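You operate a simulated robot arm through the tools that you are given. There is no shell and no other tool.

Carry out the task below with a simulated two-armed robot. There is one attempt and no reset: what you move stays moved.

## Task
Set the oil feed knob to 2 with the air bled off, then set the air to 7 bar.
Fine: shut the supply and bleed the dial to 0 first; open the supply again after.

The check looks at the end state, three seconds after you hand in, the way a careful person would. Anything else that was tipped, shoved, dropped, spilled or broken makes it a failure.

## Robot
Two 7-joint arms with two-finger parallel grippers on one trunk that stands fixed in place. Base frame: the origin is at the foot of the trunk, x ahead of it, y to its left, z up. Units: mm, rad, N and s.
The left shoulder is at [20, 113, 1297], the right one opposite. Payload 1.57 kg a hand.
The TCP of each hand is the grasp point between the finger pads, 30 mm short of the fingertips. In the tool frame z runs along the fingers and y along their closing line. The gripper opens to 80 mm. The fingers are 17 mm wide and 12 mm thick; the gripper's body (40 by 82 mm) begins 80 mm behind the TCP.
Orientation is that of the tool frame in the base frame, as a unit quaternion [w, x, y, z]. With the fingers straight down and closing along the base's y, the tool's x points along the base's -x, its y along +y and its z along -z.

## Interface
- The arms move only by the tool nudge_tool. It takes "left_commands", "right_commands" or both (then of equal length, played together; a hand with none holds still); each is a list that holds one entry, the list of rows, each a list of 7 numbers: the gripper command, from -1 (fully open) to 1 (shut), values between in proportion, then the shift along the tool's x, y, z in mm, then the turn, a rotation vector about the tool's x, y, z in rad. In form: [[[hand, dx, dy, dz, ax, ay, az], ...]]. A call has 1 to 20 rows; each row shifts and turns the commanded pose from where the row before left it, along the tool's axes as they then stand. Each row takes 0.2 s and may step no farther than 50 mm and 0.15 rad from the row before; otherwise, or with a gripper value out of range, the whole call is refused. Where a pose cannot be reached the arm comes as near as it can. A force on the tool above 40 N (or 10 N above the force at the start of the call, whichever is more), or a blocked arm, ends the call early, and 0.2 s more pass. The fingers move at their own pace (about 45 mm/s each) and stop on an object; they squeeze with about 25 N. The grip force told is the motor's: it shows also when the fingers shut on nothing. Time passes only in rows, and 0.2 s behind the last, so rows that do not move let the fingers close. It gives the time, the measured TCP pose, the force on the tool (base axes), the opening and the grip force at its end, in the units of the frame above (readings bear some noise), with the torque about the TCP (base axes, N m) and any sound that the robot's microphone picked up.
- Cameras (640 x 400 px; columns grow to the right, rows downward): "scene" is now at [96.7, -16.3, 1419.5]; the picture's right is [-0.18, -0.98, 0.00], its down [-0.58, 0.11, -0.81] and it looks along [0.80, -0.15, -0.59] (base axes); focal length 226 px, centre (320, 200). "left" rides on the left gripper at [72, 7, -122] in its tool frame; the picture's right is [-0.09, 1.00, 0.00], its down [-0.84, -0.08, -0.54] and it looks along [-0.54, -0.05, 0.84] (tool axes); focal length 238 px, centre (320, 200). "right" rides on the right gripper at [72, -7, -122] in its tool frame; the picture's right is [0.09, 1.00, 0.00], its down [-0.84, 0.08, -0.54] and it looks along [-0.54, 0.05, 0.84] (tool axes); focal length 238 px, centre (320, 200). There is no depth. A picture from a camera that has moved, and an enlarged one, comes with that camera's place and axes in the base frame and with its lens.
- capture(camera): a new picture of that camera. It takes no simulated time.
- raise_lower(by): slides the trunk up (or, below 0, down) by that many mm; the arms and the scene camera ride with it, the base frame stays. It gives what a move gives, with no picture.
- aim_head(pan, tilt): turns the head with the scene camera to pan (to the left, within 1.396 rad either way) and tilt (down, from -0.506 to 1.204), counted from straight ahead of the robot. It gives what a move gives.
- zoom(camera, box): a new picture of the part [left, top, right, bottom] of that camera's present view, enlarged. It takes no simulated time.
- sign_off(): hands the job in; it is judged then, once.

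Nothing tells you positions but the pictures and the camera data. Unless the task says otherwise, let go and move clear before handing in.

The tools are called after "Emit:" as name(argument=value, ...) on one line, values as JSON. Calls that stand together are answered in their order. nudge_tool: Moves the arms, as the interface text tells. Its arguments: {"type":"object","properties":{"left_commands":{"type":"array","items":{"type":"array","items":{"type":"array","items":{"type":"number"}}}},"right_commands":{"type":"array","items":{"type":"array","items":{"type":"array","items":{"type":"number"}}}}},"required":[]} The other tools are called the same way: raise_lower (by) slides the trunk up or down; aim_head (pan, tilt) turns the head that bears the scene camera; capture (camera) takes a picture; zoom (camera, box) takes an enlarged picture of a part of a camera's view; sign_off () hands the job in.

At the start:

```text
t: 0.0
left_position: [448.0, 71.4, 1300.9]
left_ee_rot: [0.0, 0.0, 1.0, 0.0]
left_ft_force: [-0.5, -0.2, 0.5]
left_moment: [-0.01, -0.01, -0.01]
left_opening: 79.8
left_gripper_force: 0.2
right_position: [401.0, -231.9, 1283.3]
right_ee_rot: [-0.001, 0.001, 1.0, 0.001]
right_ft_force: [0.0, 0.4, 0.0]
right_moment: [-0.02, 0.0, -0.04]
right_opening: 80.1
right_gripper_force: 0.1
trunk travel left (down, up): [-350.0, 220.0]
head pan, tilt: [-0.182, 0.63]
```

scene: 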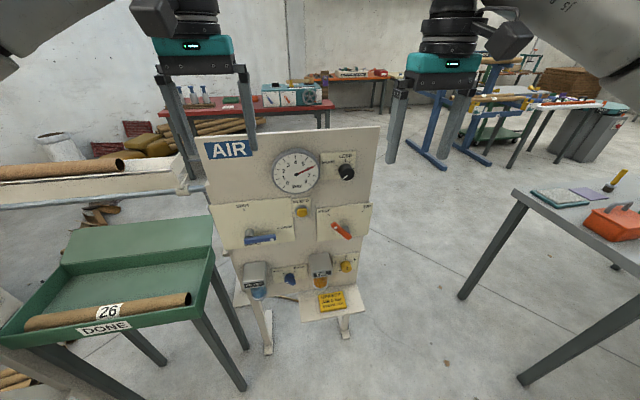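
right: 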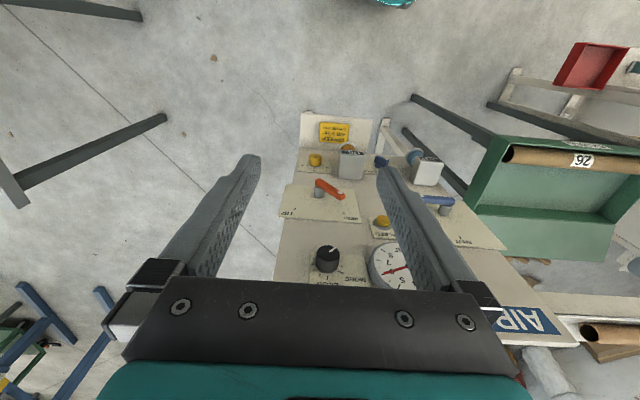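
left: 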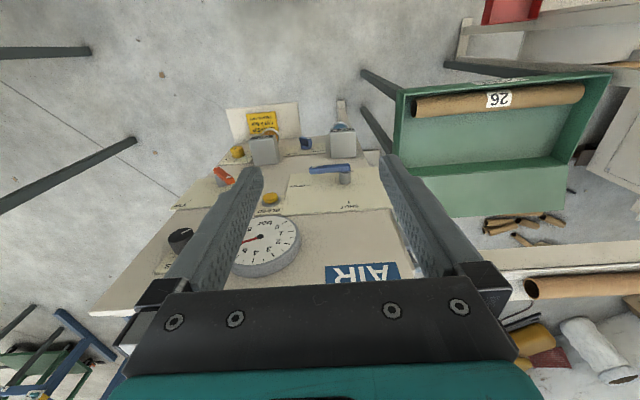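

I see an upright air panel ahead with a gauge, a black knob, two levers (blue and red), yellow buttons and knobs below. I'll zoom in to read the labels first.

Emit:
zoom(camera="scene", box=[200, 120, 380, 232])

Emit:
zoom(camera="scene", box=[200, 190, 290, 246])

Emit:
zoom(camera="scene", box=[285, 190, 375, 246])

Emit:
zoom(camera="scene", box=[230, 245, 310, 295])

Emit:
zoom(camera="scene", box=[290, 245, 370, 315])

Emit:
zoom(camera="scene", box=[265, 140, 375, 208])

```text
3.56 times, centred on (290, 176) of scene
camera zoom: at [96.7, -16.3, 1419.5], right [-0.18, -0.98, 0.0], down [-0.58, 0.11, -0.81], along [0.8, -0.15, -0.59], focal length 802 px, centre (427, 285)
```

zoom: 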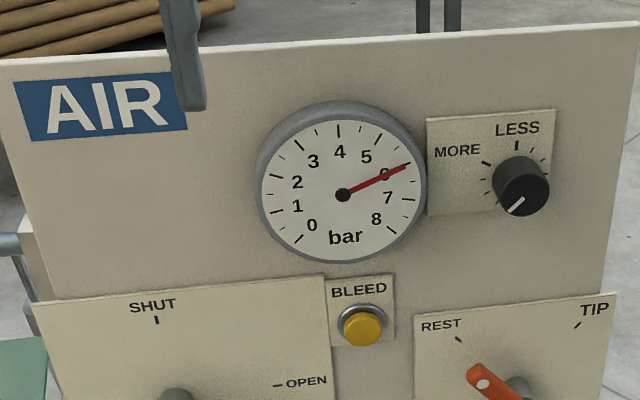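

```text
7.11 times, centred on (245, 218) of scene
camera zoom: at [96.7, -16.3, 1419.5], right [-0.18, -0.98, 0.0], down [-0.58, 0.11, -0.81], along [0.8, -0.15, -0.59], focal length 1604 px, centre (853, 72)
```

zoom: 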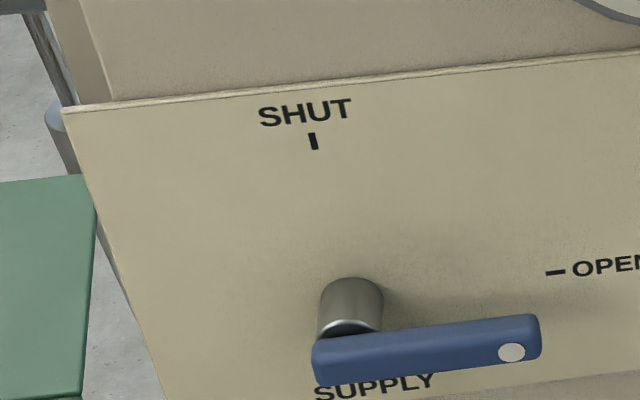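

```text
7.11 times, centred on (330, 218) of scene
camera zoom: at [96.7, -16.3, 1419.5], right [-0.18, -0.98, 0.0], down [-0.58, 0.11, -0.81], along [0.8, -0.15, -0.59], focal length 1604 px, centre (249, 72)
```

zoom: 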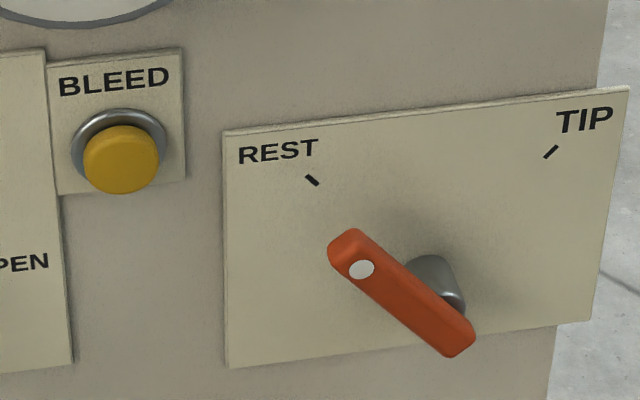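

```text
8.00 times, centred on (270, 270) of scene
camera zoom: at [96.7, -16.3, 1419.5], right [-0.18, -0.98, 0.0], down [-0.58, 0.11, -0.81], along [0.8, -0.15, -0.59], focal length 1804 px, centre (720, -360)
```

zoom: 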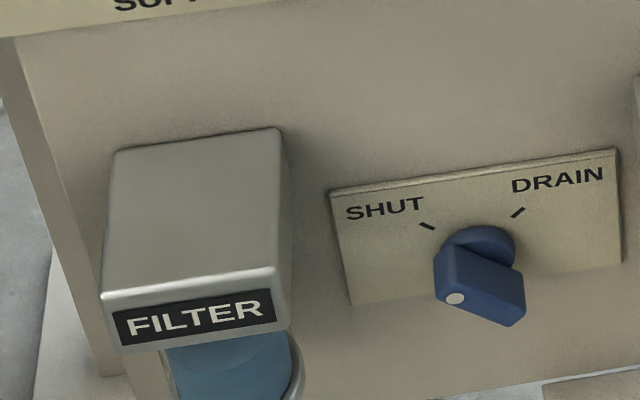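

```text
5.71 times, centred on (330, 280) of scene
camera zoom: at [96.7, -16.3, 1419.5], right [-0.18, -0.98, 0.0], down [-0.58, 0.11, -0.81], along [0.8, -0.15, -0.59], focal length 1289 px, centre (263, -257)
```

zoom: 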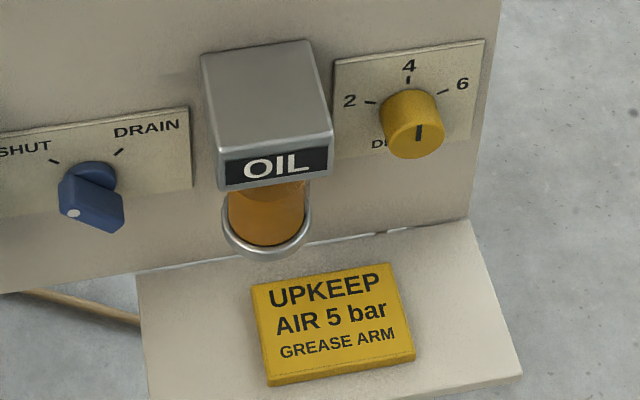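

```text
5.82 times, centred on (320, 174) of scene
camera zoom: at [96.7, -16.3, 1419.5], right [-0.18, -0.98, 0.0], down [-0.58, 0.11, -0.81], along [0.8, -0.15, -0.59], focal length 1312 px, centre (320, 351)
```

zoom: 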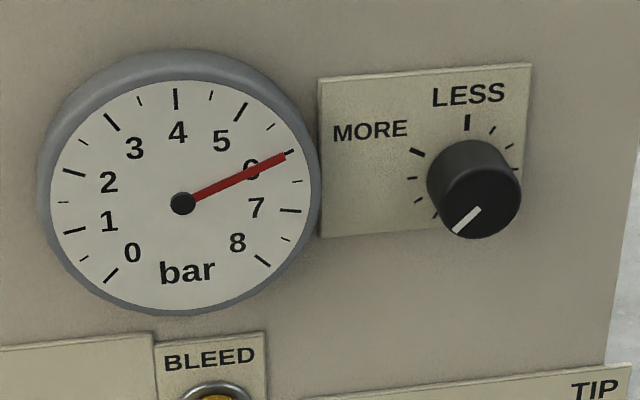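

The panel stands roughly at x≈650 with the gauge near z≈1110 and the oil knob near z≈660. It shows 6 bar, the supply is OPEN, and the oil knob points down. I'll lower the trunk a bit for a second, straighter view and to triangulate.

Emit:
raise_lower(by=-180)

Emit:
aim_head(pan=-0.1, tilt=0.45)

Emit:
capture(camera="scene")

```text
t: 2.0
left_position: [448.5, 72.5, 1121.8]
left_ee_rot: [0.001, 0.0, 1.0, 0.001]
left_ft_force: [0.1, 0.5, 0.2]
left_moment: [0.0, -0.03, -0.02]
left_opening: 80.2
left_gripper_force: 0.1
right_position: [399.7, -230.6, 1103.4]
right_ee_rot: [0.0, 0.0, 1.0, 0.0]
right_ft_force: [-0.4, -0.5, -0.2]
right_moment: [0.01, -0.02, -0.02]
right_opening: 80.2
right_gripper_force: 0.0
trunk travel left (down, up): [-170.0, 400.0]
head pan, tilt: [-0.182, 0.63]
```

```text
t: 2.7
left_position: [448.8, 71.9, 1122.2]
left_ee_rot: [0.0, -0.001, 1.0, 0.0]
left_ft_force: [0.3, 0.5, 0.5]
left_moment: [0.0, 0.02, -0.02]
left_opening: 80.0
left_gripper_force: 0.1
right_position: [400.3, -231.2, 1102.6]
right_ee_rot: [0.0, 0.001, 1.0, 0.0]
right_ft_force: [0.9, -0.5, 0.2]
right_moment: [0.01, 0.01, 0.0]
right_opening: 79.7
right_gripper_force: 0.1
trunk travel left (down, up): [-170.0, 400.0]
head pan, tilt: [-0.099, 0.45]
```

```text
taken
camera scene: at [102.1, -9.7, 1255.6], right [-0.1, -0.99, 0.0], down [-0.43, 0.04, -0.9], along [0.9, -0.09, -0.44], focal length 226 px, centre (320, 200)
```

scene: 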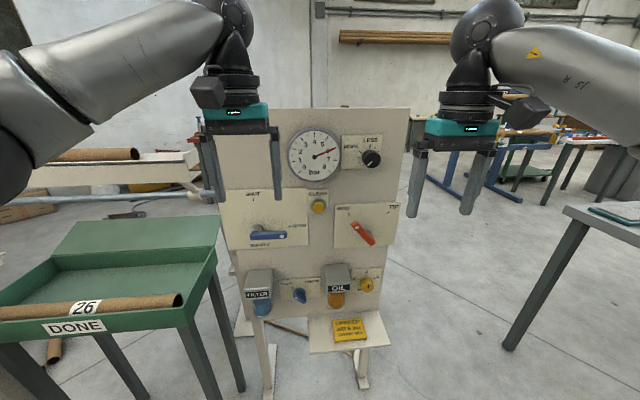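

The view is now straighter: panel with gauge, regulator at right of it, supply lever at left, bleed in the centre, oil knob lower right. I'll zoom for precise readings.

Emit:
zoom(camera="scene", box=[270, 100, 414, 190])

Emit:
zoom(camera="scene", box=[216, 180, 336, 255])

Emit:
zoom(camera="scene", box=[320, 250, 400, 300])

Emit:
zoom(camera="scene", box=[230, 245, 400, 352])

Emit:
capture(camera="right")

Emit:
capture(camera="left")

```text
4.44 times, centred on (342, 145) of scene
camera zoom: at [102.1, -9.7, 1255.6], right [-0.1, -0.99, 0.0], down [-0.43, 0.04, -0.9], along [0.9, -0.09, -0.44], focal length 1002 px, centre (222, 444)
```

zoom: 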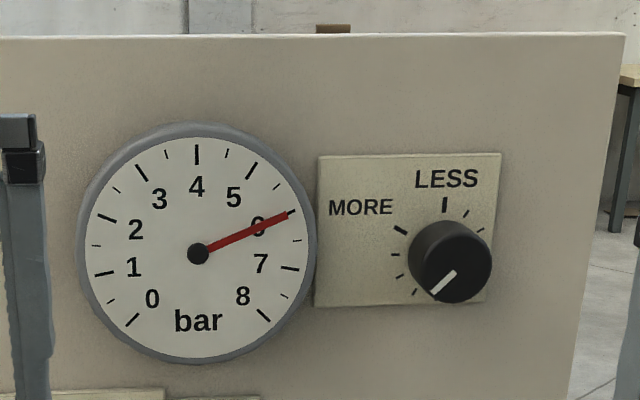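

```text
5.33 times, centred on (276, 218) of scene
camera zoom: at [102.1, -9.7, 1255.6], right [-0.1, -0.99, 0.0], down [-0.43, 0.04, -0.9], along [0.9, -0.09, -0.44], focal length 1203 px, centre (555, 107)
```

zoom: 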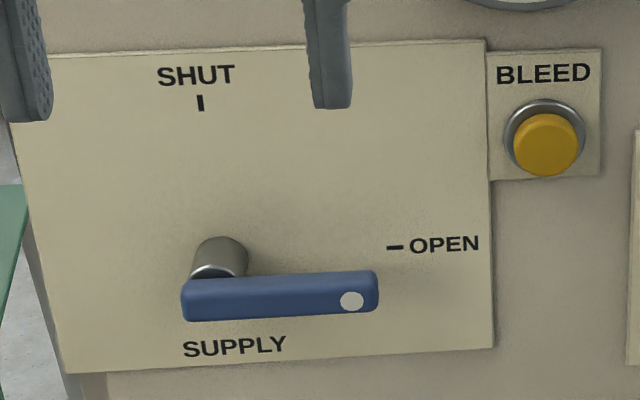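

```text
8.00 times, centred on (360, 275) of scene
camera zoom: at [102.1, -9.7, 1255.6], right [-0.1, -0.99, 0.0], down [-0.43, 0.04, -0.9], along [0.9, -0.09, -0.44], focal length 1804 px, centre (0, -400)
```

zoom: 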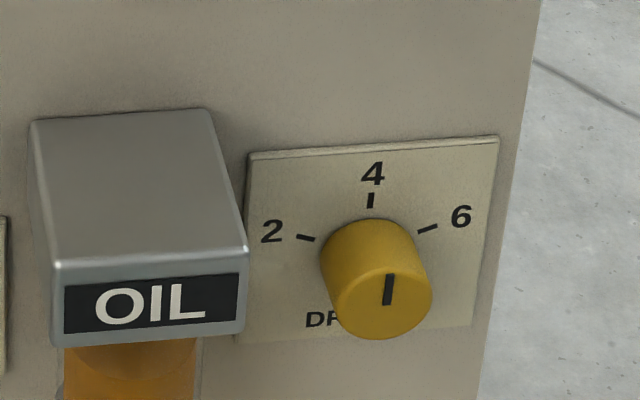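

```text
3.74 times, centred on (315, 298) of scene
camera zoom: at [102.1, -9.7, 1255.6], right [-0.1, -0.99, 0.0], down [-0.43, 0.04, -0.9], along [0.9, -0.09, -0.44], focal length 843 px, centre (339, -168)
```

zoom: 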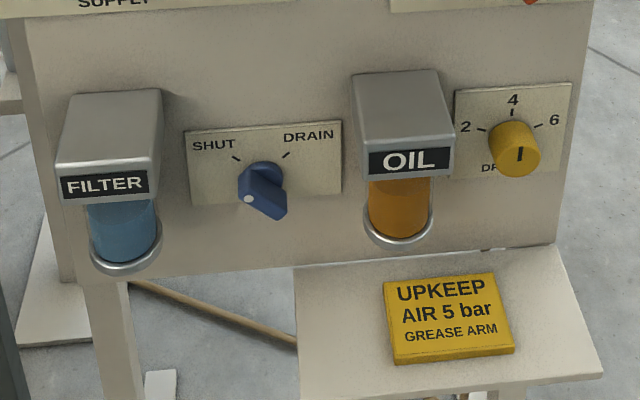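

```text
taken
camera right: at [328.4, -237.7, 1224.2], right [-0.09, 1.0, 0.0], down [0.84, 0.08, 0.54], along [0.54, 0.05, -0.84], focal length 238 px, centre (320, 200)
```

right: 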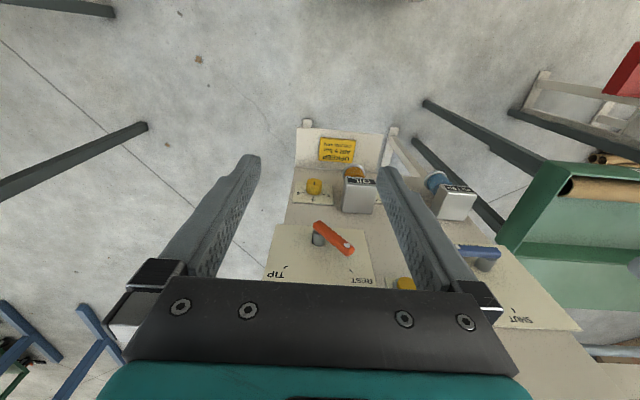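

```text
taken
camera left: at [378.2, 78.8, 1243.4], right [0.09, 1.0, 0.0], down [0.84, -0.08, 0.54], along [0.54, -0.05, -0.84], focal length 238 px, centre (320, 200)
```

left: 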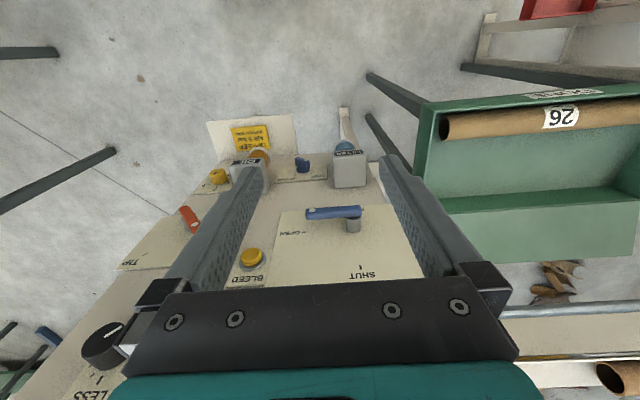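

Triangulation gives: panel face at about x≈670, vertical and facing me; gauge (641,-50,1111); regulator front (631,-195,1105); oil knob front (630,-221,669), pointing at 4. I'll pitch the right hand so that it points forward, moving ahead a bit as it turns.

Emit:
nudge_tool(right_commands=[[[-1, -11, 0, 0, 0, -0.1428, 0], [-1, -10.9, 0, 1.6, 0, -0.1428, 0], [-1, -10.6, 0, 3.1, 0, -0.1428, 0], [-1, -10, 0, 4.6, 0, -0.1428, 0], [-1, -9.3, 0, 5.9, 0, -0.1428, 0], [-1, -8.3, 0, 7.2, 0, -0.1428, 0]]])

```text
t: 4.1
left_position: [448.6, 72.0, 1120.3]
left_ee_rot: [0.001, 0.0, 1.0, 0.0]
left_ft_force: [-0.1, 0.0, -0.7]
left_moment: [0.02, 0.01, 0.03]
left_opening: 79.7
left_gripper_force: 0.1
right_position: [465.7, -232.8, 1102.7]
right_ee_rot: [0.416, 0.001, 0.909, -0.001]
right_ft_force: [0.2, -0.6, -0.3]
right_moment: [-0.02, -0.02, 0.02]
right_opening: 79.6
right_gripper_force: 0.0
trunk travel left (down, up): [-170.0, 400.0]
head pan, tilt: [-0.099, 0.45]
```

The right hand followed well: it is now tilted about 49° forward. I'll finish the pitch.

Emit:
nudge_tool(right_commands=[[[-1, -7.2, 0, 8.3, 0, -0.1428, 0], [-1, -5.9, 0, 9.3, 0, -0.1428, 0], [-1, -4.6, 0, 10, 0, -0.1428, 0], [-1, -3.1, 0, 10.6, 0, -0.1428, 0], [-1, -1.6, 0, 10.9, 0, -0.1428, 0]]])

Emit:
capture(camera="right")

Emit:
capture(camera="scene")

```text
t: 5.3
left_position: [448.3, 72.7, 1121.2]
left_ee_rot: [0.0, 0.0, 1.0, 0.001]
left_ft_force: [-0.5, 0.8, 0.5]
left_moment: [-0.05, -0.01, -0.02]
left_opening: 80.3
left_gripper_force: 0.0
right_position: [509.5, -232.8, 1101.8]
right_ee_rot: [0.655, 0.001, 0.755, -0.001]
right_ft_force: [-0.2, -0.6, -0.6]
right_moment: [0.0, -0.03, 0.01]
right_opening: 79.9
right_gripper_force: 0.1
right hand out of reach, approached as far as the arm can: row 5
trunk travel left (down, up): [-170.0, 400.0]
head pan, tilt: [-0.099, 0.45]
```

```text
taken
camera right: at [379.0, -238.3, 1047.7], right [-0.01, 1.0, -0.09], down [-0.42, 0.08, 0.9], along [0.91, 0.05, 0.42], focal length 238 px, centre (320, 200)
```

right: 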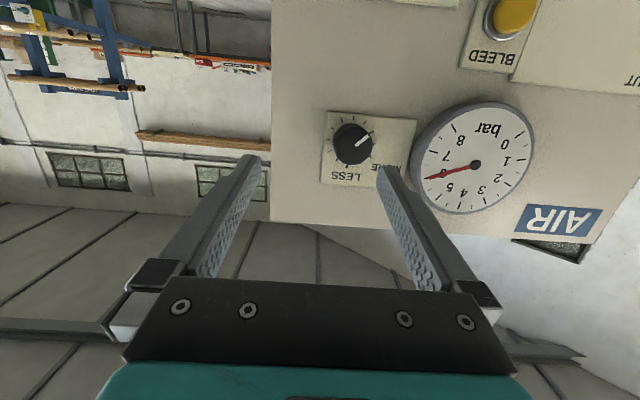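

```text
taken
camera scene: at [102.0, -9.4, 1255.7], right [-0.1, -0.99, 0.0], down [-0.43, 0.04, -0.9], along [0.9, -0.09, -0.43], focal length 226 px, centre (320, 200)
```

scene: 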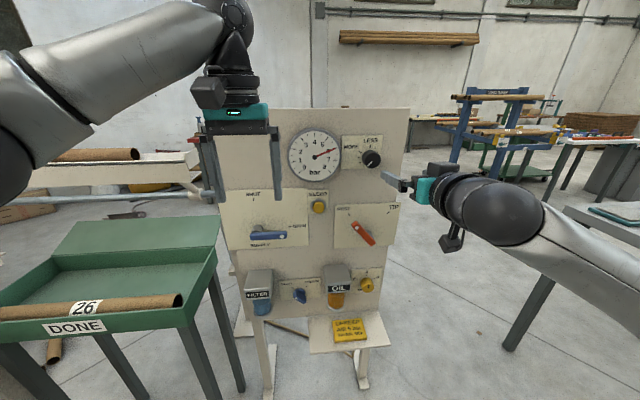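

The last row fell short by about 8° of pitch, likely because the arm is too folded. I'll extend forward and see whether it completes the pitch.

Emit:
nudge_tool(right_commands=[[[-1, 0, 0, 20, 0, 0, 0], [-1, 0, 0, 20, 0, 0, 0]]])

```text
t: 5.9
left_position: [449.3, 72.8, 1121.7]
left_ee_rot: [0.0, 0.0, 1.0, 0.0]
left_ft_force: [0.6, -0.6, 0.8]
left_moment: [0.02, -0.03, 0.01]
left_opening: 80.0
left_gripper_force: 0.1
right_position: [538.3, -239.4, 1094.0]
right_ee_rot: [0.654, -0.001, 0.756, 0.0]
right_ft_force: [0.0, -0.8, 0.0]
right_moment: [-0.04, 0.02, 0.02]
right_opening: 79.9
right_gripper_force: 0.1
right hand out of reach, approached as far as the arm can: row 2
trunk travel left (down, up): [-170.0, 400.0]
head pan, tilt: [-0.099, 0.45]
```

The pitch still sticks. I'll try lowering the hand relative to the shoulder, where the arm is less folded, and complete the pitch there.

Emit:
nudge_tool(right_commands=[[[-1, 40, 0, 0, 0, 0, 0], [-1, 40, 0, 0, 0, 0, 0], [-1, 40, 0, 0, 0, 0, 0], [-1, 0, 0, 0, 0, -0.07, 0], [-1, 0, 0, 0, 0, -0.07, 0]]])

Emit:
capture(camera="scene")

```text
t: 7.1
left_position: [448.1, 71.9, 1121.5]
left_ee_rot: [-0.001, 0.0, 1.0, 0.0]
left_ft_force: [0.0, 0.1, 0.0]
left_moment: [0.0, 0.05, 0.0]
left_opening: 80.1
left_gripper_force: 0.0
right_position: [537.6, -238.5, 1093.1]
right_ee_rot: [0.654, 0.001, 0.756, 0.0]
right_ft_force: [0.3, 1.1, 1.1]
right_moment: [0.01, 0.01, 0.02]
right_opening: 79.9
right_gripper_force: 0.1
right hand out of reach, approached as far as the arm can: row 1, 2, 3, 4, 5
trunk travel left (down, up): [-170.0, 400.0]
head pan, tilt: [-0.099, 0.45]
```

```text
taken
camera scene: at [102.2, -9.7, 1255.7], right [-0.1, -0.99, 0.0], down [-0.43, 0.04, -0.9], along [0.9, -0.09, -0.44], focal length 226 px, centre (320, 200)
```

scene: 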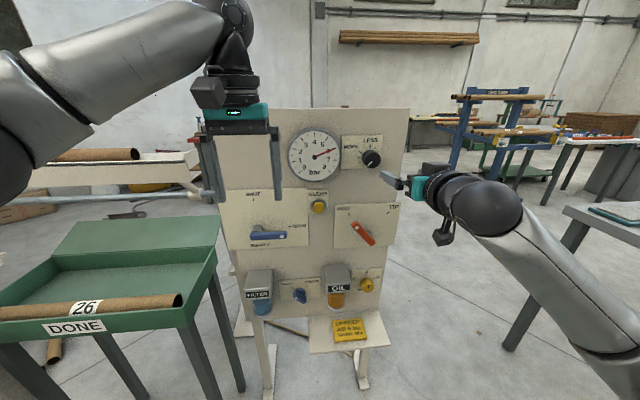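

The arm would not move down in that posture: a joint limit is binding. I'll test the other direction: raise the hand and pitch further.

Emit:
nudge_tool(right_commands=[[[-1, -40, 0, 0, 0, 0, 0], [-1, -40, 0, 0, 0, 0, 0], [-1, -40, 0, 0, 0, 0, 0], [-1, 0, 0, 0, 0, -0.07, 0], [-1, 0, 0, 0, 0, -0.07, 0]]])

Emit:
capture(camera="scene")

```text
t: 8.3
left_position: [447.5, 72.0, 1121.7]
left_ee_rot: [0.0, 0.0, 1.0, 0.0]
left_ft_force: [0.4, -0.1, 0.8]
left_moment: [-0.04, 0.0, -0.01]
left_opening: 80.0
left_gripper_force: 0.0
right_position: [558.4, -239.5, 1213.5]
right_ee_rot: [0.705, 0.001, 0.709, 0.0]
right_ft_force: [-0.2, 0.7, 0.1]
right_moment: [-0.01, -0.01, -0.01]
right_opening: 80.1
right_gripper_force: 0.0
trunk travel left (down, up): [-170.0, 400.0]
head pan, tilt: [-0.099, 0.45]
```

```text
taken
camera scene: at [102.2, -9.8, 1255.6], right [-0.1, -0.99, 0.0], down [-0.43, 0.04, -0.9], along [0.9, -0.09, -0.44], focal length 226 px, centre (320, 200)
```

scene: 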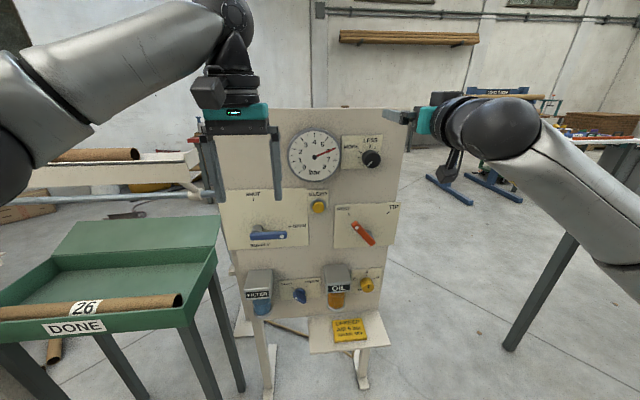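

At z≈1213 (above shoulder height) the full forward pitch works. So forward-pointing work wants a low shoulder; I'll lower the trunk nearly fully, since both hands are clear of the panel (tips at x<590).

Emit:
raise_lower(by=-168)

Emit:
capture(camera="scene")

Emit:
capture(camera="right")

Emit:
capture(camera="left")

```text
t: 10.2
left_position: [448.7, 72.2, 953.2]
left_ee_rot: [0.001, 0.001, 1.0, 0.0]
left_ft_force: [0.0, 0.1, 0.6]
left_moment: [-0.03, -0.02, 0.01]
left_opening: 79.8
left_gripper_force: 0.1
right_position: [558.1, -239.3, 1047.0]
right_ee_rot: [0.705, 0.0, 0.709, 0.001]
right_ft_force: [0.5, -0.5, 1.1]
right_moment: [-0.01, -0.01, -0.01]
right_opening: 80.1
right_gripper_force: 0.1
trunk travel left (down, up): [-2.0, 568.0]
head pan, tilt: [-0.099, 0.45]
```

```text
taken
camera scene: at [102.1, -9.6, 1087.8], right [-0.1, -0.99, 0.0], down [-0.43, 0.04, -0.9], along [0.9, -0.09, -0.44], focal length 226 px, centre (320, 200)
```

scene: 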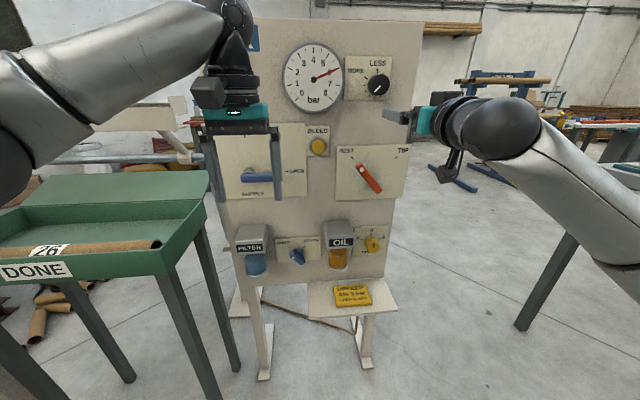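

```text
taken
camera right: at [435.7, -245.6, 975.0], right [0.0, 1.0, -0.09], down [-0.54, 0.08, 0.84], along [0.84, 0.05, 0.54], focal length 238 px, centre (320, 200)
```

right: 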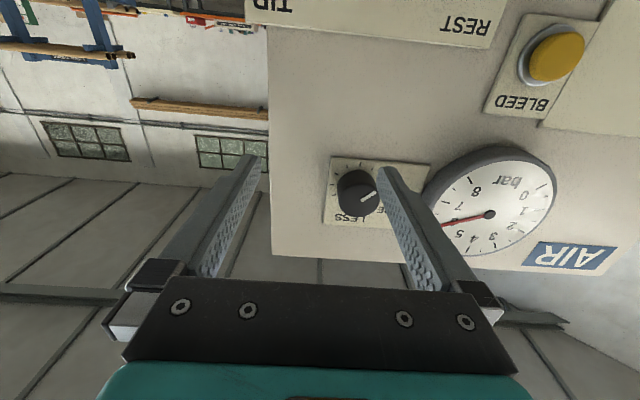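

```text
taken
camera left: at [378.1, 78.8, 1075.6], right [0.09, 1.0, 0.0], down [0.84, -0.08, 0.54], along [0.54, -0.05, -0.84], focal length 238 px, centre (320, 200)
```

left: 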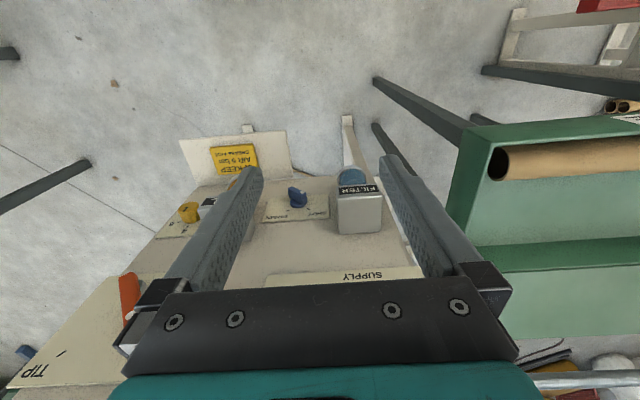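

The trunk is low; shoulders now at about z≈949. I'll zoom to refine positions from this third viewpoint.

Emit:
zoom(camera="scene", box=[200, 115, 344, 205])

Emit:
zoom(camera="scene", box=[320, 210, 400, 260])

Emit:
zoom(camera="scene", box=[276, 40, 404, 120])

Emit:
zoom(camera="scene", box=[220, 210, 348, 290])

```text
4.44 times, centred on (272, 160) of scene
camera zoom: at [102.1, -9.6, 1087.8], right [-0.1, -0.99, 0.0], down [-0.43, 0.04, -0.9], along [0.9, -0.09, -0.44], focal length 1002 px, centre (533, 378)
```

zoom: 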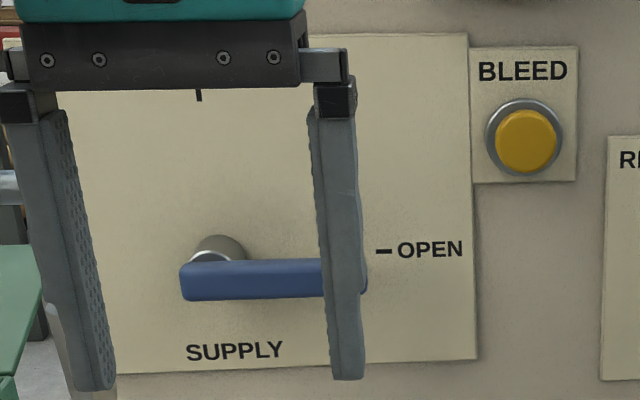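

```text
8.00 times, centred on (360, 235) of scene
camera zoom: at [102.1, -9.6, 1087.8], right [-0.1, -0.99, 0.0], down [-0.43, 0.04, -0.9], along [0.9, -0.09, -0.44], focal length 1804 px, centre (0, -80)
```

zoom: 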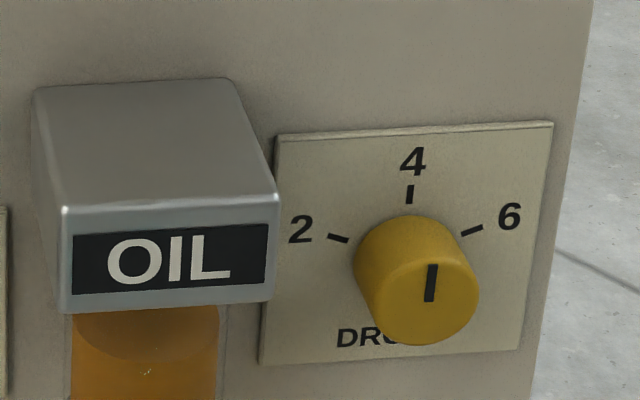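

```text
5.00 times, centred on (340, 80) of scene
camera zoom: at [102.1, -9.6, 1087.8], right [-0.1, -0.99, 0.0], down [-0.43, 0.04, -0.9], along [0.9, -0.09, -0.44], focal length 1128 px, centre (220, 800)
```

zoom: 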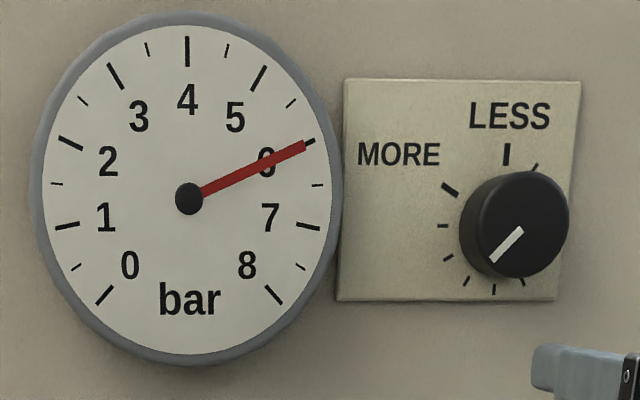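

```text
5.00 times, centred on (284, 250) of scene
camera zoom: at [102.1, -9.6, 1087.8], right [-0.1, -0.99, 0.0], down [-0.43, 0.04, -0.9], along [0.9, -0.09, -0.44], focal length 1128 px, centre (500, -50)
```

zoom: 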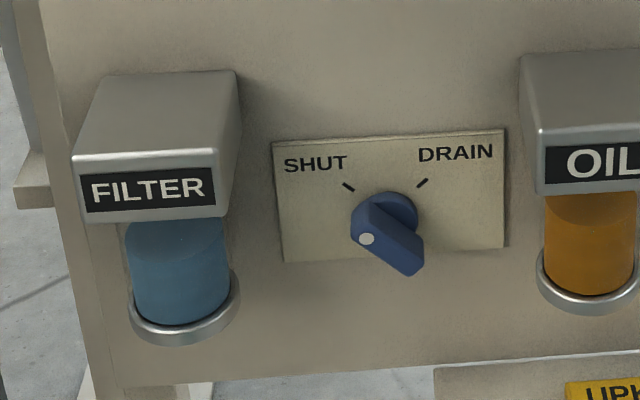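

The geometry is confirmed: supply lever pivot about (y 115, z 900), bar running to y≈29 at x≈620–638, pointing at OPEN; SHUT is straight up. I'll close the left hand and pitch it forward to push the lever up from beneath.

Emit:
nudge_tool(left_commands=[[[1, -10, 0, 0, 0, -0.15, 0], [1, -9.9, 0, 1.5, 0, -0.15, 0], [1, -9.6, 0, 3, 0, -0.15, 0], [1, -9, 0, 4.4, 0, -0.15, 0], [1, -8.3, 0, 5.7, 0, -0.15, 0], [1, -7.3, 0, 6.8, 0, -0.15, 0], [1, -6.2, 0, 7.8, 0, -0.15, 0], [1, -5, 0, 8.7, 0, -0.15, 0]]])

Emit:
capture(camera="scene")

Emit:
capture(camera="left")

```text
t: 12.0
left_position: [529.4, 73.6, 954.8]
left_ee_rot: [0.565, 0.0, 0.825, 0.0]
left_ft_force: [0.2, 0.3, 0.0]
left_moment: [-0.03, 0.0, 0.01]
left_opening: 0.0
left_gripper_force: 21.5
right_position: [558.3, -239.6, 1046.9]
right_ee_rot: [0.705, 0.0, 0.709, 0.0]
right_ft_force: [1.0, 0.5, -0.5]
right_moment: [-0.02, 0.06, 0.0]
right_opening: 79.9
right_gripper_force: 0.1
trunk travel left (down, up): [-2.0, 568.0]
head pan, tilt: [-0.099, 0.45]
```

```text
taken
camera scene: at [102.2, -9.7, 1087.7], right [-0.1, -0.99, 0.0], down [-0.43, 0.04, -0.9], along [0.9, -0.09, -0.44], focal length 226 px, centre (320, 200)
```

scene: 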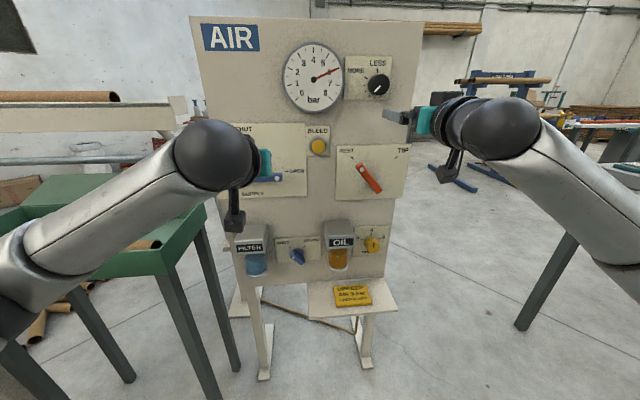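

```text
taken
camera left: at [390.4, 79.0, 931.1], right [0.03, 1.0, 0.09], down [-0.2, -0.08, 0.98], along [0.98, -0.05, 0.2], focal length 238 px, centre (320, 200)
```

left: 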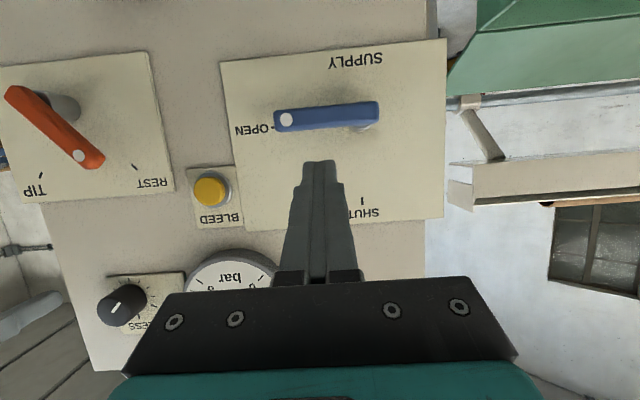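

The left hand is pitched 69° forward, closed, with the lever clearly in view. Now I'll drop to just below the lever bar (y≈50, z≈868), staying back from the panel.

Emit:
nudge_tool(left_commands=[[[1, 27, -8, 10.3, 0, 0, 0], [1, 27, -8, 10.3, 0, 0, 0], [1, 27, -8, 10.3, 0, 0, 0]]])

Emit:
capture(camera="left")

```text
t: 12.8
left_position: [529.0, 46.9, 867.2]
left_ee_rot: [0.565, 0.0, 0.825, 0.0]
left_ft_force: [-0.3, 0.4, 0.4]
left_moment: [0.03, 0.0, -0.01]
left_opening: 0.0
left_gripper_force: 21.3
right_position: [557.5, -239.5, 1046.4]
right_ee_rot: [0.705, 0.001, 0.709, 0.0]
right_ft_force: [-0.8, -1.2, 0.6]
right_moment: [0.02, 0.01, 0.0]
right_opening: 80.0
right_gripper_force: 0.0
trunk travel left (down, up): [-2.0, 568.0]
head pan, tilt: [-0.099, 0.45]
```

```text
taken
camera left: at [390.9, 53.3, 845.3], right [0.03, 1.0, 0.09], down [-0.2, -0.08, 0.98], along [0.98, -0.05, 0.2], focal length 238 px, centre (320, 200)
```

left: 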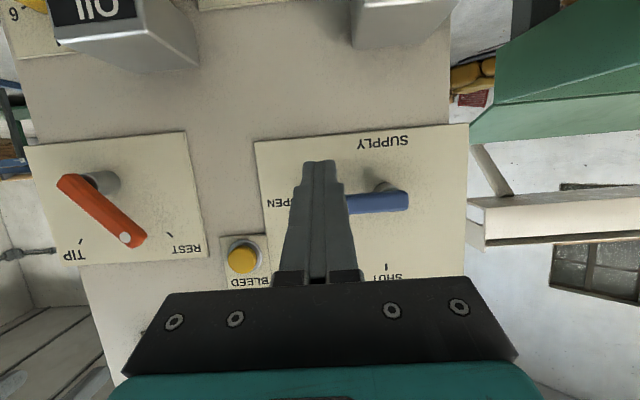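

The hand is under the lever bar with about 13 mm clearance. I'll slide forward until the fingertips are behind the bar, still short of the plate.

Emit:
nudge_tool(left_commands=[[[1, -10.7, 0, 27.7, 0, 0, 0], [1, -10.7, 0, 27.7, 0, 0, 0], [1, -10.7, 0, 27.6, 0, 0, 0]]])

Emit:
capture(camera="left")

Emit:
zoom(camera="scene", box=[200, 110, 344, 200])

```text
t: 13.6
left_position: [619.2, 48.0, 867.2]
left_ee_rot: [0.565, 0.0, 0.825, 0.0]
left_ft_force: [0.0, -0.2, -0.3]
left_moment: [0.01, -0.02, 0.03]
left_opening: 0.3
left_gripper_force: 21.6
right_position: [558.4, -239.4, 1047.2]
right_ee_rot: [0.705, 0.001, 0.709, 0.0]
right_ft_force: [-0.7, 0.1, 0.4]
right_moment: [0.0, -0.02, 0.02]
right_opening: 79.9
right_gripper_force: 0.0
trunk travel left (down, up): [-2.0, 568.0]
head pan, tilt: [-0.099, 0.45]
```

```text
taken
camera left: at [481.4, 55.8, 845.3], right [0.03, 1.0, 0.09], down [-0.2, -0.08, 0.98], along [0.98, -0.05, 0.2], focal length 238 px, centre (320, 200)
```

left: 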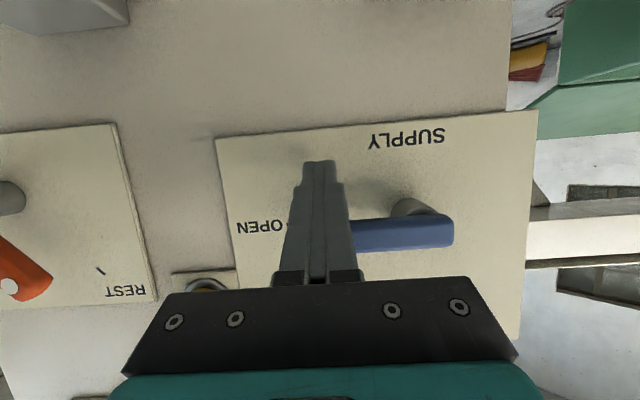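

```text
4.44 times, centred on (272, 155) of scene
camera zoom: at [102.1, -9.6, 1087.7], right [-0.1, -0.99, 0.0], down [-0.43, 0.04, -0.9], along [0.9, -0.09, -0.44], focal length 1002 px, centre (533, 400)
```

zoom: 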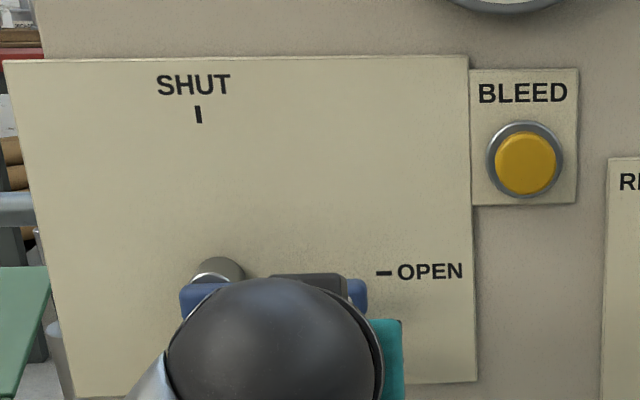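

The fingertips sit below and behind the bar. I'll push the lever up along its arc, first about 45°.

Emit:
nudge_tool(left_commands=[[[1, -12.1, 1, -4.7, 0, 0, 0], [1, -8.4, -2, -3.3, 0, 0, 0], [1, -7.9, 0, -3.1, 0, 0, 0], [1, -8.3, 0.7, -3.2, 0, 0, 0], [1, -8.2, 1, -3.2, 0, 0, 0], [1, -7.9, 3, -3.1, 0, 0, 0], [1, -7.6, 3.2, -3.0, 0, 0, 0]]])

Emit:
capture(camera="left")

Emit:
capture(camera="scene")

```text
t: 15.2
left_position: [618.3, 56.2, 932.0]
left_ee_rot: [0.564, 0.0, 0.826, 0.0]
left_ft_force: [-0.7, 0.8, -0.7]
left_moment: [0.03, 0.0, -0.01]
left_opening: 0.0
left_gripper_force: 21.4
right_position: [557.7, -238.9, 1045.5]
right_ee_rot: [0.705, 0.0, 0.709, 0.001]
right_ft_force: [-0.8, 0.6, 0.0]
right_moment: [0.0, -0.03, 0.01]
right_opening: 80.1
right_gripper_force: 0.0
trunk travel left (down, up): [-2.0, 568.0]
head pan, tilt: [-0.099, 0.45]
```

```text
taken
camera left: at [478.9, 62.0, 908.5], right [0.03, 1.0, 0.09], down [-0.2, -0.08, 0.98], along [0.98, -0.05, 0.2], focal length 238 px, centre (320, 200)
```

left: 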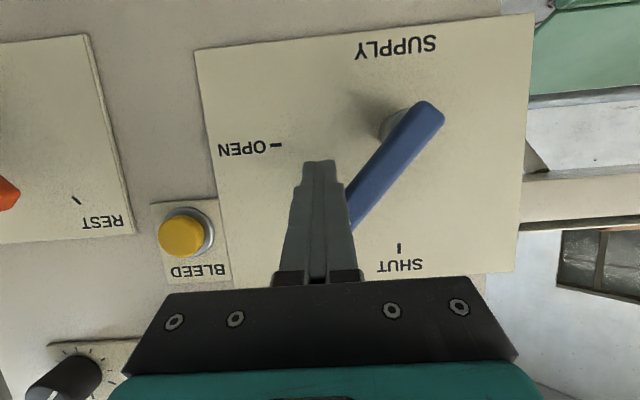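

```text
taken
camera scene: at [102.2, -9.7, 1087.7], right [-0.1, -0.99, 0.0], down [-0.43, 0.04, -0.9], along [0.9, -0.09, -0.44], focal length 226 px, centre (320, 200)
```

scene: 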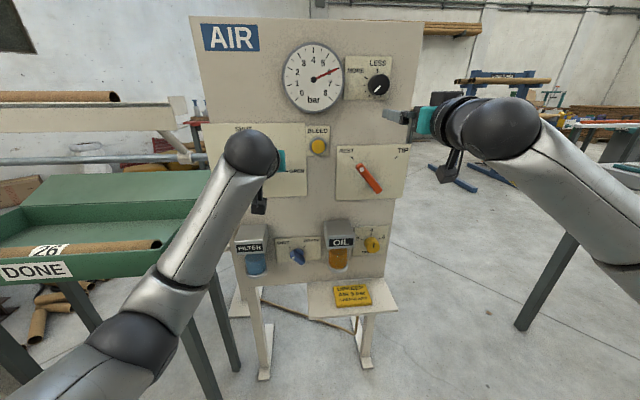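

The lever is turning nicely, about 50° so far. Continuing to vertical (SHUT).

Emit:
nudge_tool(left_commands=[[[1, -6.7, 4.6, -2.6, 0, 0, 0], [1, -6.7, 4.6, -2.6, 0, 0, 0], [1, -5.2, 6.8, -2.0, 0, 0, 0], [1, -5.2, 6.9, -2.0, 0, 0, 0], [1, -3.4, 8, -1.3, 0, 0, 0], [1, -3.4, 6, -1.3, 0, 0, 0]]])

Emit:
capture(camera="left")

Emit:
zoom(camera="scene", box=[190, 40, 350, 200])

```text
t: 16.6
left_position: [616.9, 93.0, 964.1]
left_ee_rot: [0.565, 0.0, 0.825, 0.0]
left_ft_force: [0.5, 0.0, -0.2]
left_moment: [0.01, -0.02, -0.02]
left_opening: 0.0
left_gripper_force: 20.7
right_position: [558.6, -238.0, 1046.2]
right_ee_rot: [0.705, 0.0, 0.709, 0.001]
right_ft_force: [0.4, 0.3, 0.5]
right_moment: [0.02, 0.02, 0.0]
right_opening: 80.0
right_gripper_force: 0.0
trunk travel left (down, up): [-2.0, 568.0]
head pan, tilt: [-0.099, 0.45]
```

```text
taken
camera left: at [478.6, 99.5, 940.9], right [0.03, 1.0, 0.09], down [-0.2, -0.08, 0.98], along [0.98, -0.05, 0.2], focal length 238 px, centre (320, 200)
```

left: 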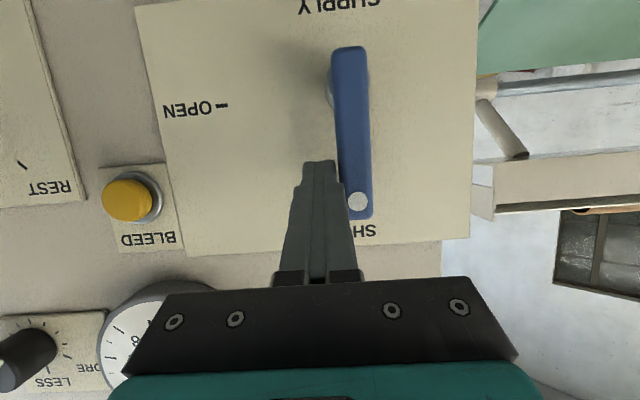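

```text
2.50 times, centred on (270, 120) of scene
camera zoom: at [102.1, -9.7, 1087.7], right [-0.1, -0.99, 0.0], down [-0.43, 0.04, -0.9], along [0.9, -0.09, -0.44], focal length 564 px, centre (445, 400)
```

zoom: 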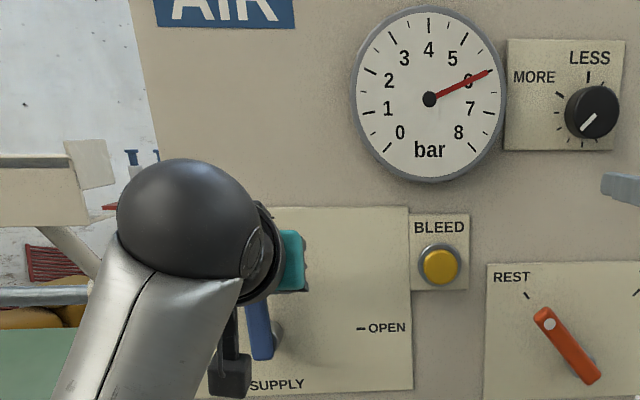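

The lever is about vertical. I'll push a few mm more to make sure it sits at its SHUT stop.

Emit:
nudge_tool(left_commands=[[[1, 0, 2, 0, 0, 0, 0], [1, 0, 2, 0, 0, 0, 0]]])

Emit:
zoom(camera="left", box=[200, 0, 480, 280])

```text
t: 17.2
left_position: [616.3, 94.8, 963.7]
left_ee_rot: [0.565, 0.001, 0.825, -0.001]
left_ft_force: [4.1, -5.1, 0.3]
left_moment: [0.0, 0.02, -0.04]
left_opening: 0.0
left_gripper_force: 20.9
right_position: [558.7, -240.3, 1046.0]
right_ee_rot: [0.705, 0.0, 0.709, 0.001]
right_ft_force: [0.3, -0.1, -0.2]
right_moment: [0.02, -0.01, 0.0]
right_opening: 79.8
right_gripper_force: 0.1
trunk travel left (down, up): [-2.0, 568.0]
head pan, tilt: [-0.099, 0.45]
```

```text
1.43 times, centred on (340, 140) of left
camera zoom: at [478.5, 101.7, 941.3], right [0.04, 1.0, 0.09], down [-0.2, -0.08, 0.98], along [0.98, -0.05, 0.2], focal length 340 px, centre (291, 286)
```

zoom: 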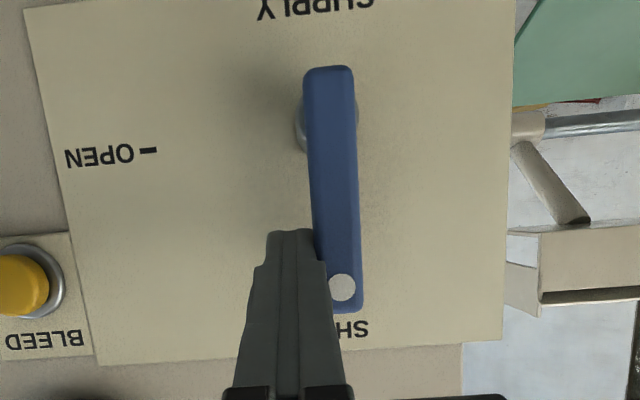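

The force shows the lever is against its SHUT stop. I'll back the left hand off and then move across in front of the BLEED button (658,-61,962).

Emit:
nudge_tool(left_commands=[[[1, 0, -6, 0, 0, 0, 0], [1, 7.2, -2, -18.6, 0, 0, 0], [1, 10.9, 0, -28, 0, 0, 0], [1, 5, 0, -14, 0, 0, 0], [1, 0, -35, 0, 0, 0, 0], [1, 0, -40, 0, 0, 0, 0], [1, 0, -40, 0, 0, 0, 0], [1, 0, -32, 0, 0, 0, 0]]])

Emit:
capture(camera="left")

Emit:
capture(camera="scene")

```text
t: 19.0
left_position: [554.6, -60.5, 967.0]
left_ee_rot: [0.565, 0.0, 0.825, 0.0]
left_ft_force: [0.3, -0.6, -0.1]
left_moment: [-0.01, 0.01, 0.02]
left_opening: 0.0
left_gripper_force: 21.6
right_position: [558.2, -239.3, 1047.8]
right_ee_rot: [0.705, 0.001, 0.709, 0.0]
right_ft_force: [0.3, 0.0, 0.3]
right_moment: [0.02, 0.02, -0.04]
right_opening: 80.1
right_gripper_force: 0.2
trunk travel left (down, up): [-2.0, 568.0]
head pan, tilt: [-0.099, 0.45]
```

```text
taken
camera left: at [416.1, -54.1, 942.6], right [0.03, 1.0, 0.09], down [-0.2, -0.08, 0.98], along [0.98, -0.05, 0.2], focal length 238 px, centre (320, 200)
```

left: 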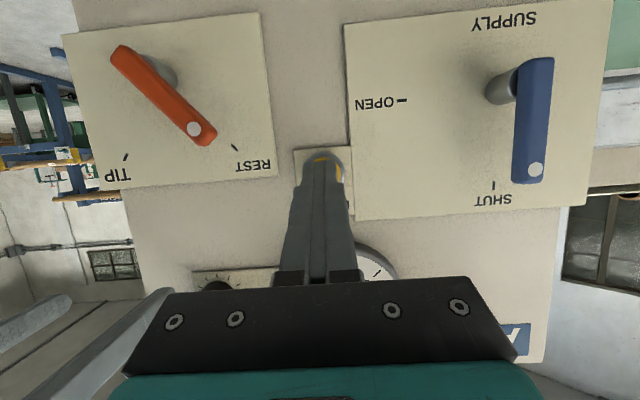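

```text
taken
camera scene: at [102.2, -9.6, 1087.7], right [-0.1, -0.99, 0.0], down [-0.43, 0.04, -0.9], along [0.9, -0.09, -0.44], focal length 226 px, centre (320, 200)
```

scene: 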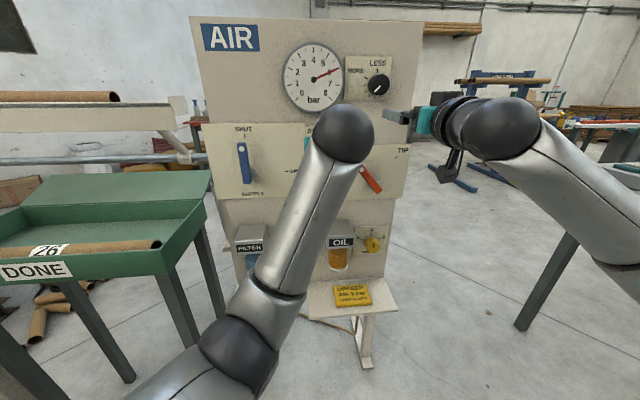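

The lever is visibly at SHUT and the closed fingers are lined up with the BLEED button. I'll advance and then press gently.

Emit:
nudge_tool(left_commands=[[[1, -10.9, 0, 28, 0, 0, 0], [1, -9.1, 0, 23.3, 0, 0, 0], [1, -1.8, 0, 4.7, 0, 0, 0], [1, -1.8, 0, 4.7, 0, 0, 0]]])

Emit:
zoom(camera="scene", box=[270, 35, 414, 125])

```text
t: 20.0
left_position: [617.0, -59.4, 965.6]
left_ee_rot: [0.564, 0.0, 0.825, 0.0]
left_ft_force: [-0.8, 0.0, 0.0]
left_moment: [-0.04, -0.03, 0.0]
left_opening: 0.3
left_gripper_force: 21.3
right_position: [557.6, -240.4, 1047.3]
right_ee_rot: [0.705, 0.0, 0.709, 0.001]
right_ft_force: [0.6, -0.2, -0.1]
right_moment: [0.0, -0.03, -0.02]
right_opening: 80.0
right_gripper_force: 0.1
trunk travel left (down, up): [-2.0, 568.0]
head pan, tilt: [-0.099, 0.45]
```

```text
4.44 times, centred on (342, 80) of scene
camera zoom: at [102.1, -9.6, 1087.7], right [-0.1, -0.99, 0.0], down [-0.43, 0.04, -0.9], along [0.9, -0.09, -0.44], focal length 1002 px, centre (222, 733)
```

zoom: 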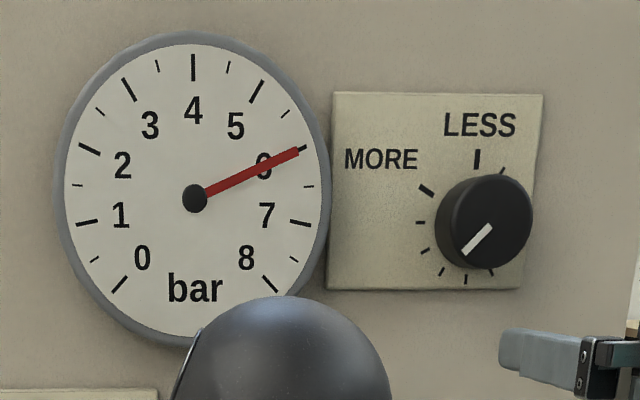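

No contact yet; the gauge still reads 6. I'll advance in 4 mm steps until the button presses.

Emit:
nudge_tool(left_commands=[[[1, -1.45, 0, 3.73, 0, 0, 0], [1, -1.45, 0, 3.73, 0, 0, 0], [1, -1.45, 0, 3.73, 0, 0, 0]]])

Emit:
zoom(camera="scene", box=[270, 35, 414, 125])

```text
t: 20.8
left_position: [626.3, -59.0, 964.6]
left_ee_rot: [0.563, 0.0, 0.826, 0.0]
left_ft_force: [-29.3, 5.0, -4.1]
left_moment: [-0.08, 0.21, 0.18]
left_opening: 0.0
left_gripper_force: 21.3
right_position: [556.1, -239.3, 1048.0]
right_ee_rot: [0.706, 0.0, 0.708, 0.0]
right_ft_force: [0.1, -0.4, -0.3]
right_moment: [0.02, -0.02, 0.02]
right_opening: 80.2
right_gripper_force: 0.0
trunk travel left (down, up): [-2.0, 568.0]
head pan, tilt: [-0.099, 0.45]
heard: click
```

```text
4.44 times, centred on (342, 80) of scene
camera zoom: at [99.5, -9.1, 1087.9], right [-0.1, -0.99, 0.0], down [-0.43, 0.04, -0.9], along [0.9, -0.09, -0.43], focal length 1002 px, centre (222, 733)
```

zoom: 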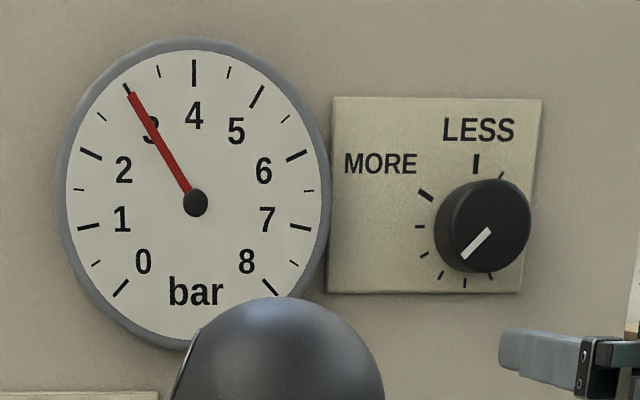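

A click was heard and the gauge is falling (3 bar). I'll hold the press for a while.

Emit:
nudge_tool(left_commands=[[[1, 0, 0, 0, 0, 0, 0], [1, 0, 0, 0, 0, 0, 0], [1, 0, 0, 0, 0, 0, 0], [1, 0, 0, 0, 0, 0, 0], [1, 0, 0, 0, 0, 0, 0], [1, 0, 0, 0, 0, 0, 0], [1, 0, 0, 0, 0, 0, 0], [1, 0, 0, 0, 0, 0, 0]]])

Emit:
zoom(camera="scene", box=[270, 35, 414, 125])

```text
t: 22.6
left_position: [626.7, -59.1, 965.6]
left_ee_rot: [0.563, 0.0, 0.826, 0.0]
left_ft_force: [-29.3, 2.3, -7.0]
left_moment: [0.01, 0.36, 0.04]
left_opening: 0.2
left_gripper_force: 21.9
right_position: [556.2, -239.0, 1048.3]
right_ee_rot: [0.706, 0.0, 0.708, 0.0]
right_ft_force: [-0.4, -0.3, 0.6]
right_moment: [0.01, -0.01, -0.02]
right_opening: 80.2
right_gripper_force: 0.1
trunk travel left (down, up): [-2.0, 568.0]
head pan, tilt: [-0.099, 0.45]
```

```text
4.44 times, centred on (342, 80) of scene
camera zoom: at [99.6, -9.6, 1087.9], right [-0.1, -0.99, 0.0], down [-0.43, 0.04, -0.9], along [0.9, -0.09, -0.43], focal length 1002 px, centre (222, 733)
```

zoom: 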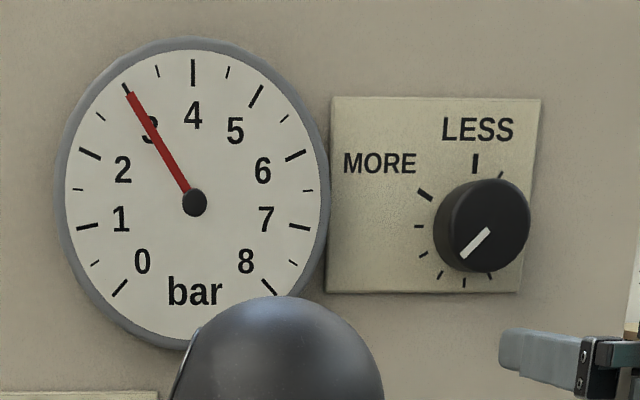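

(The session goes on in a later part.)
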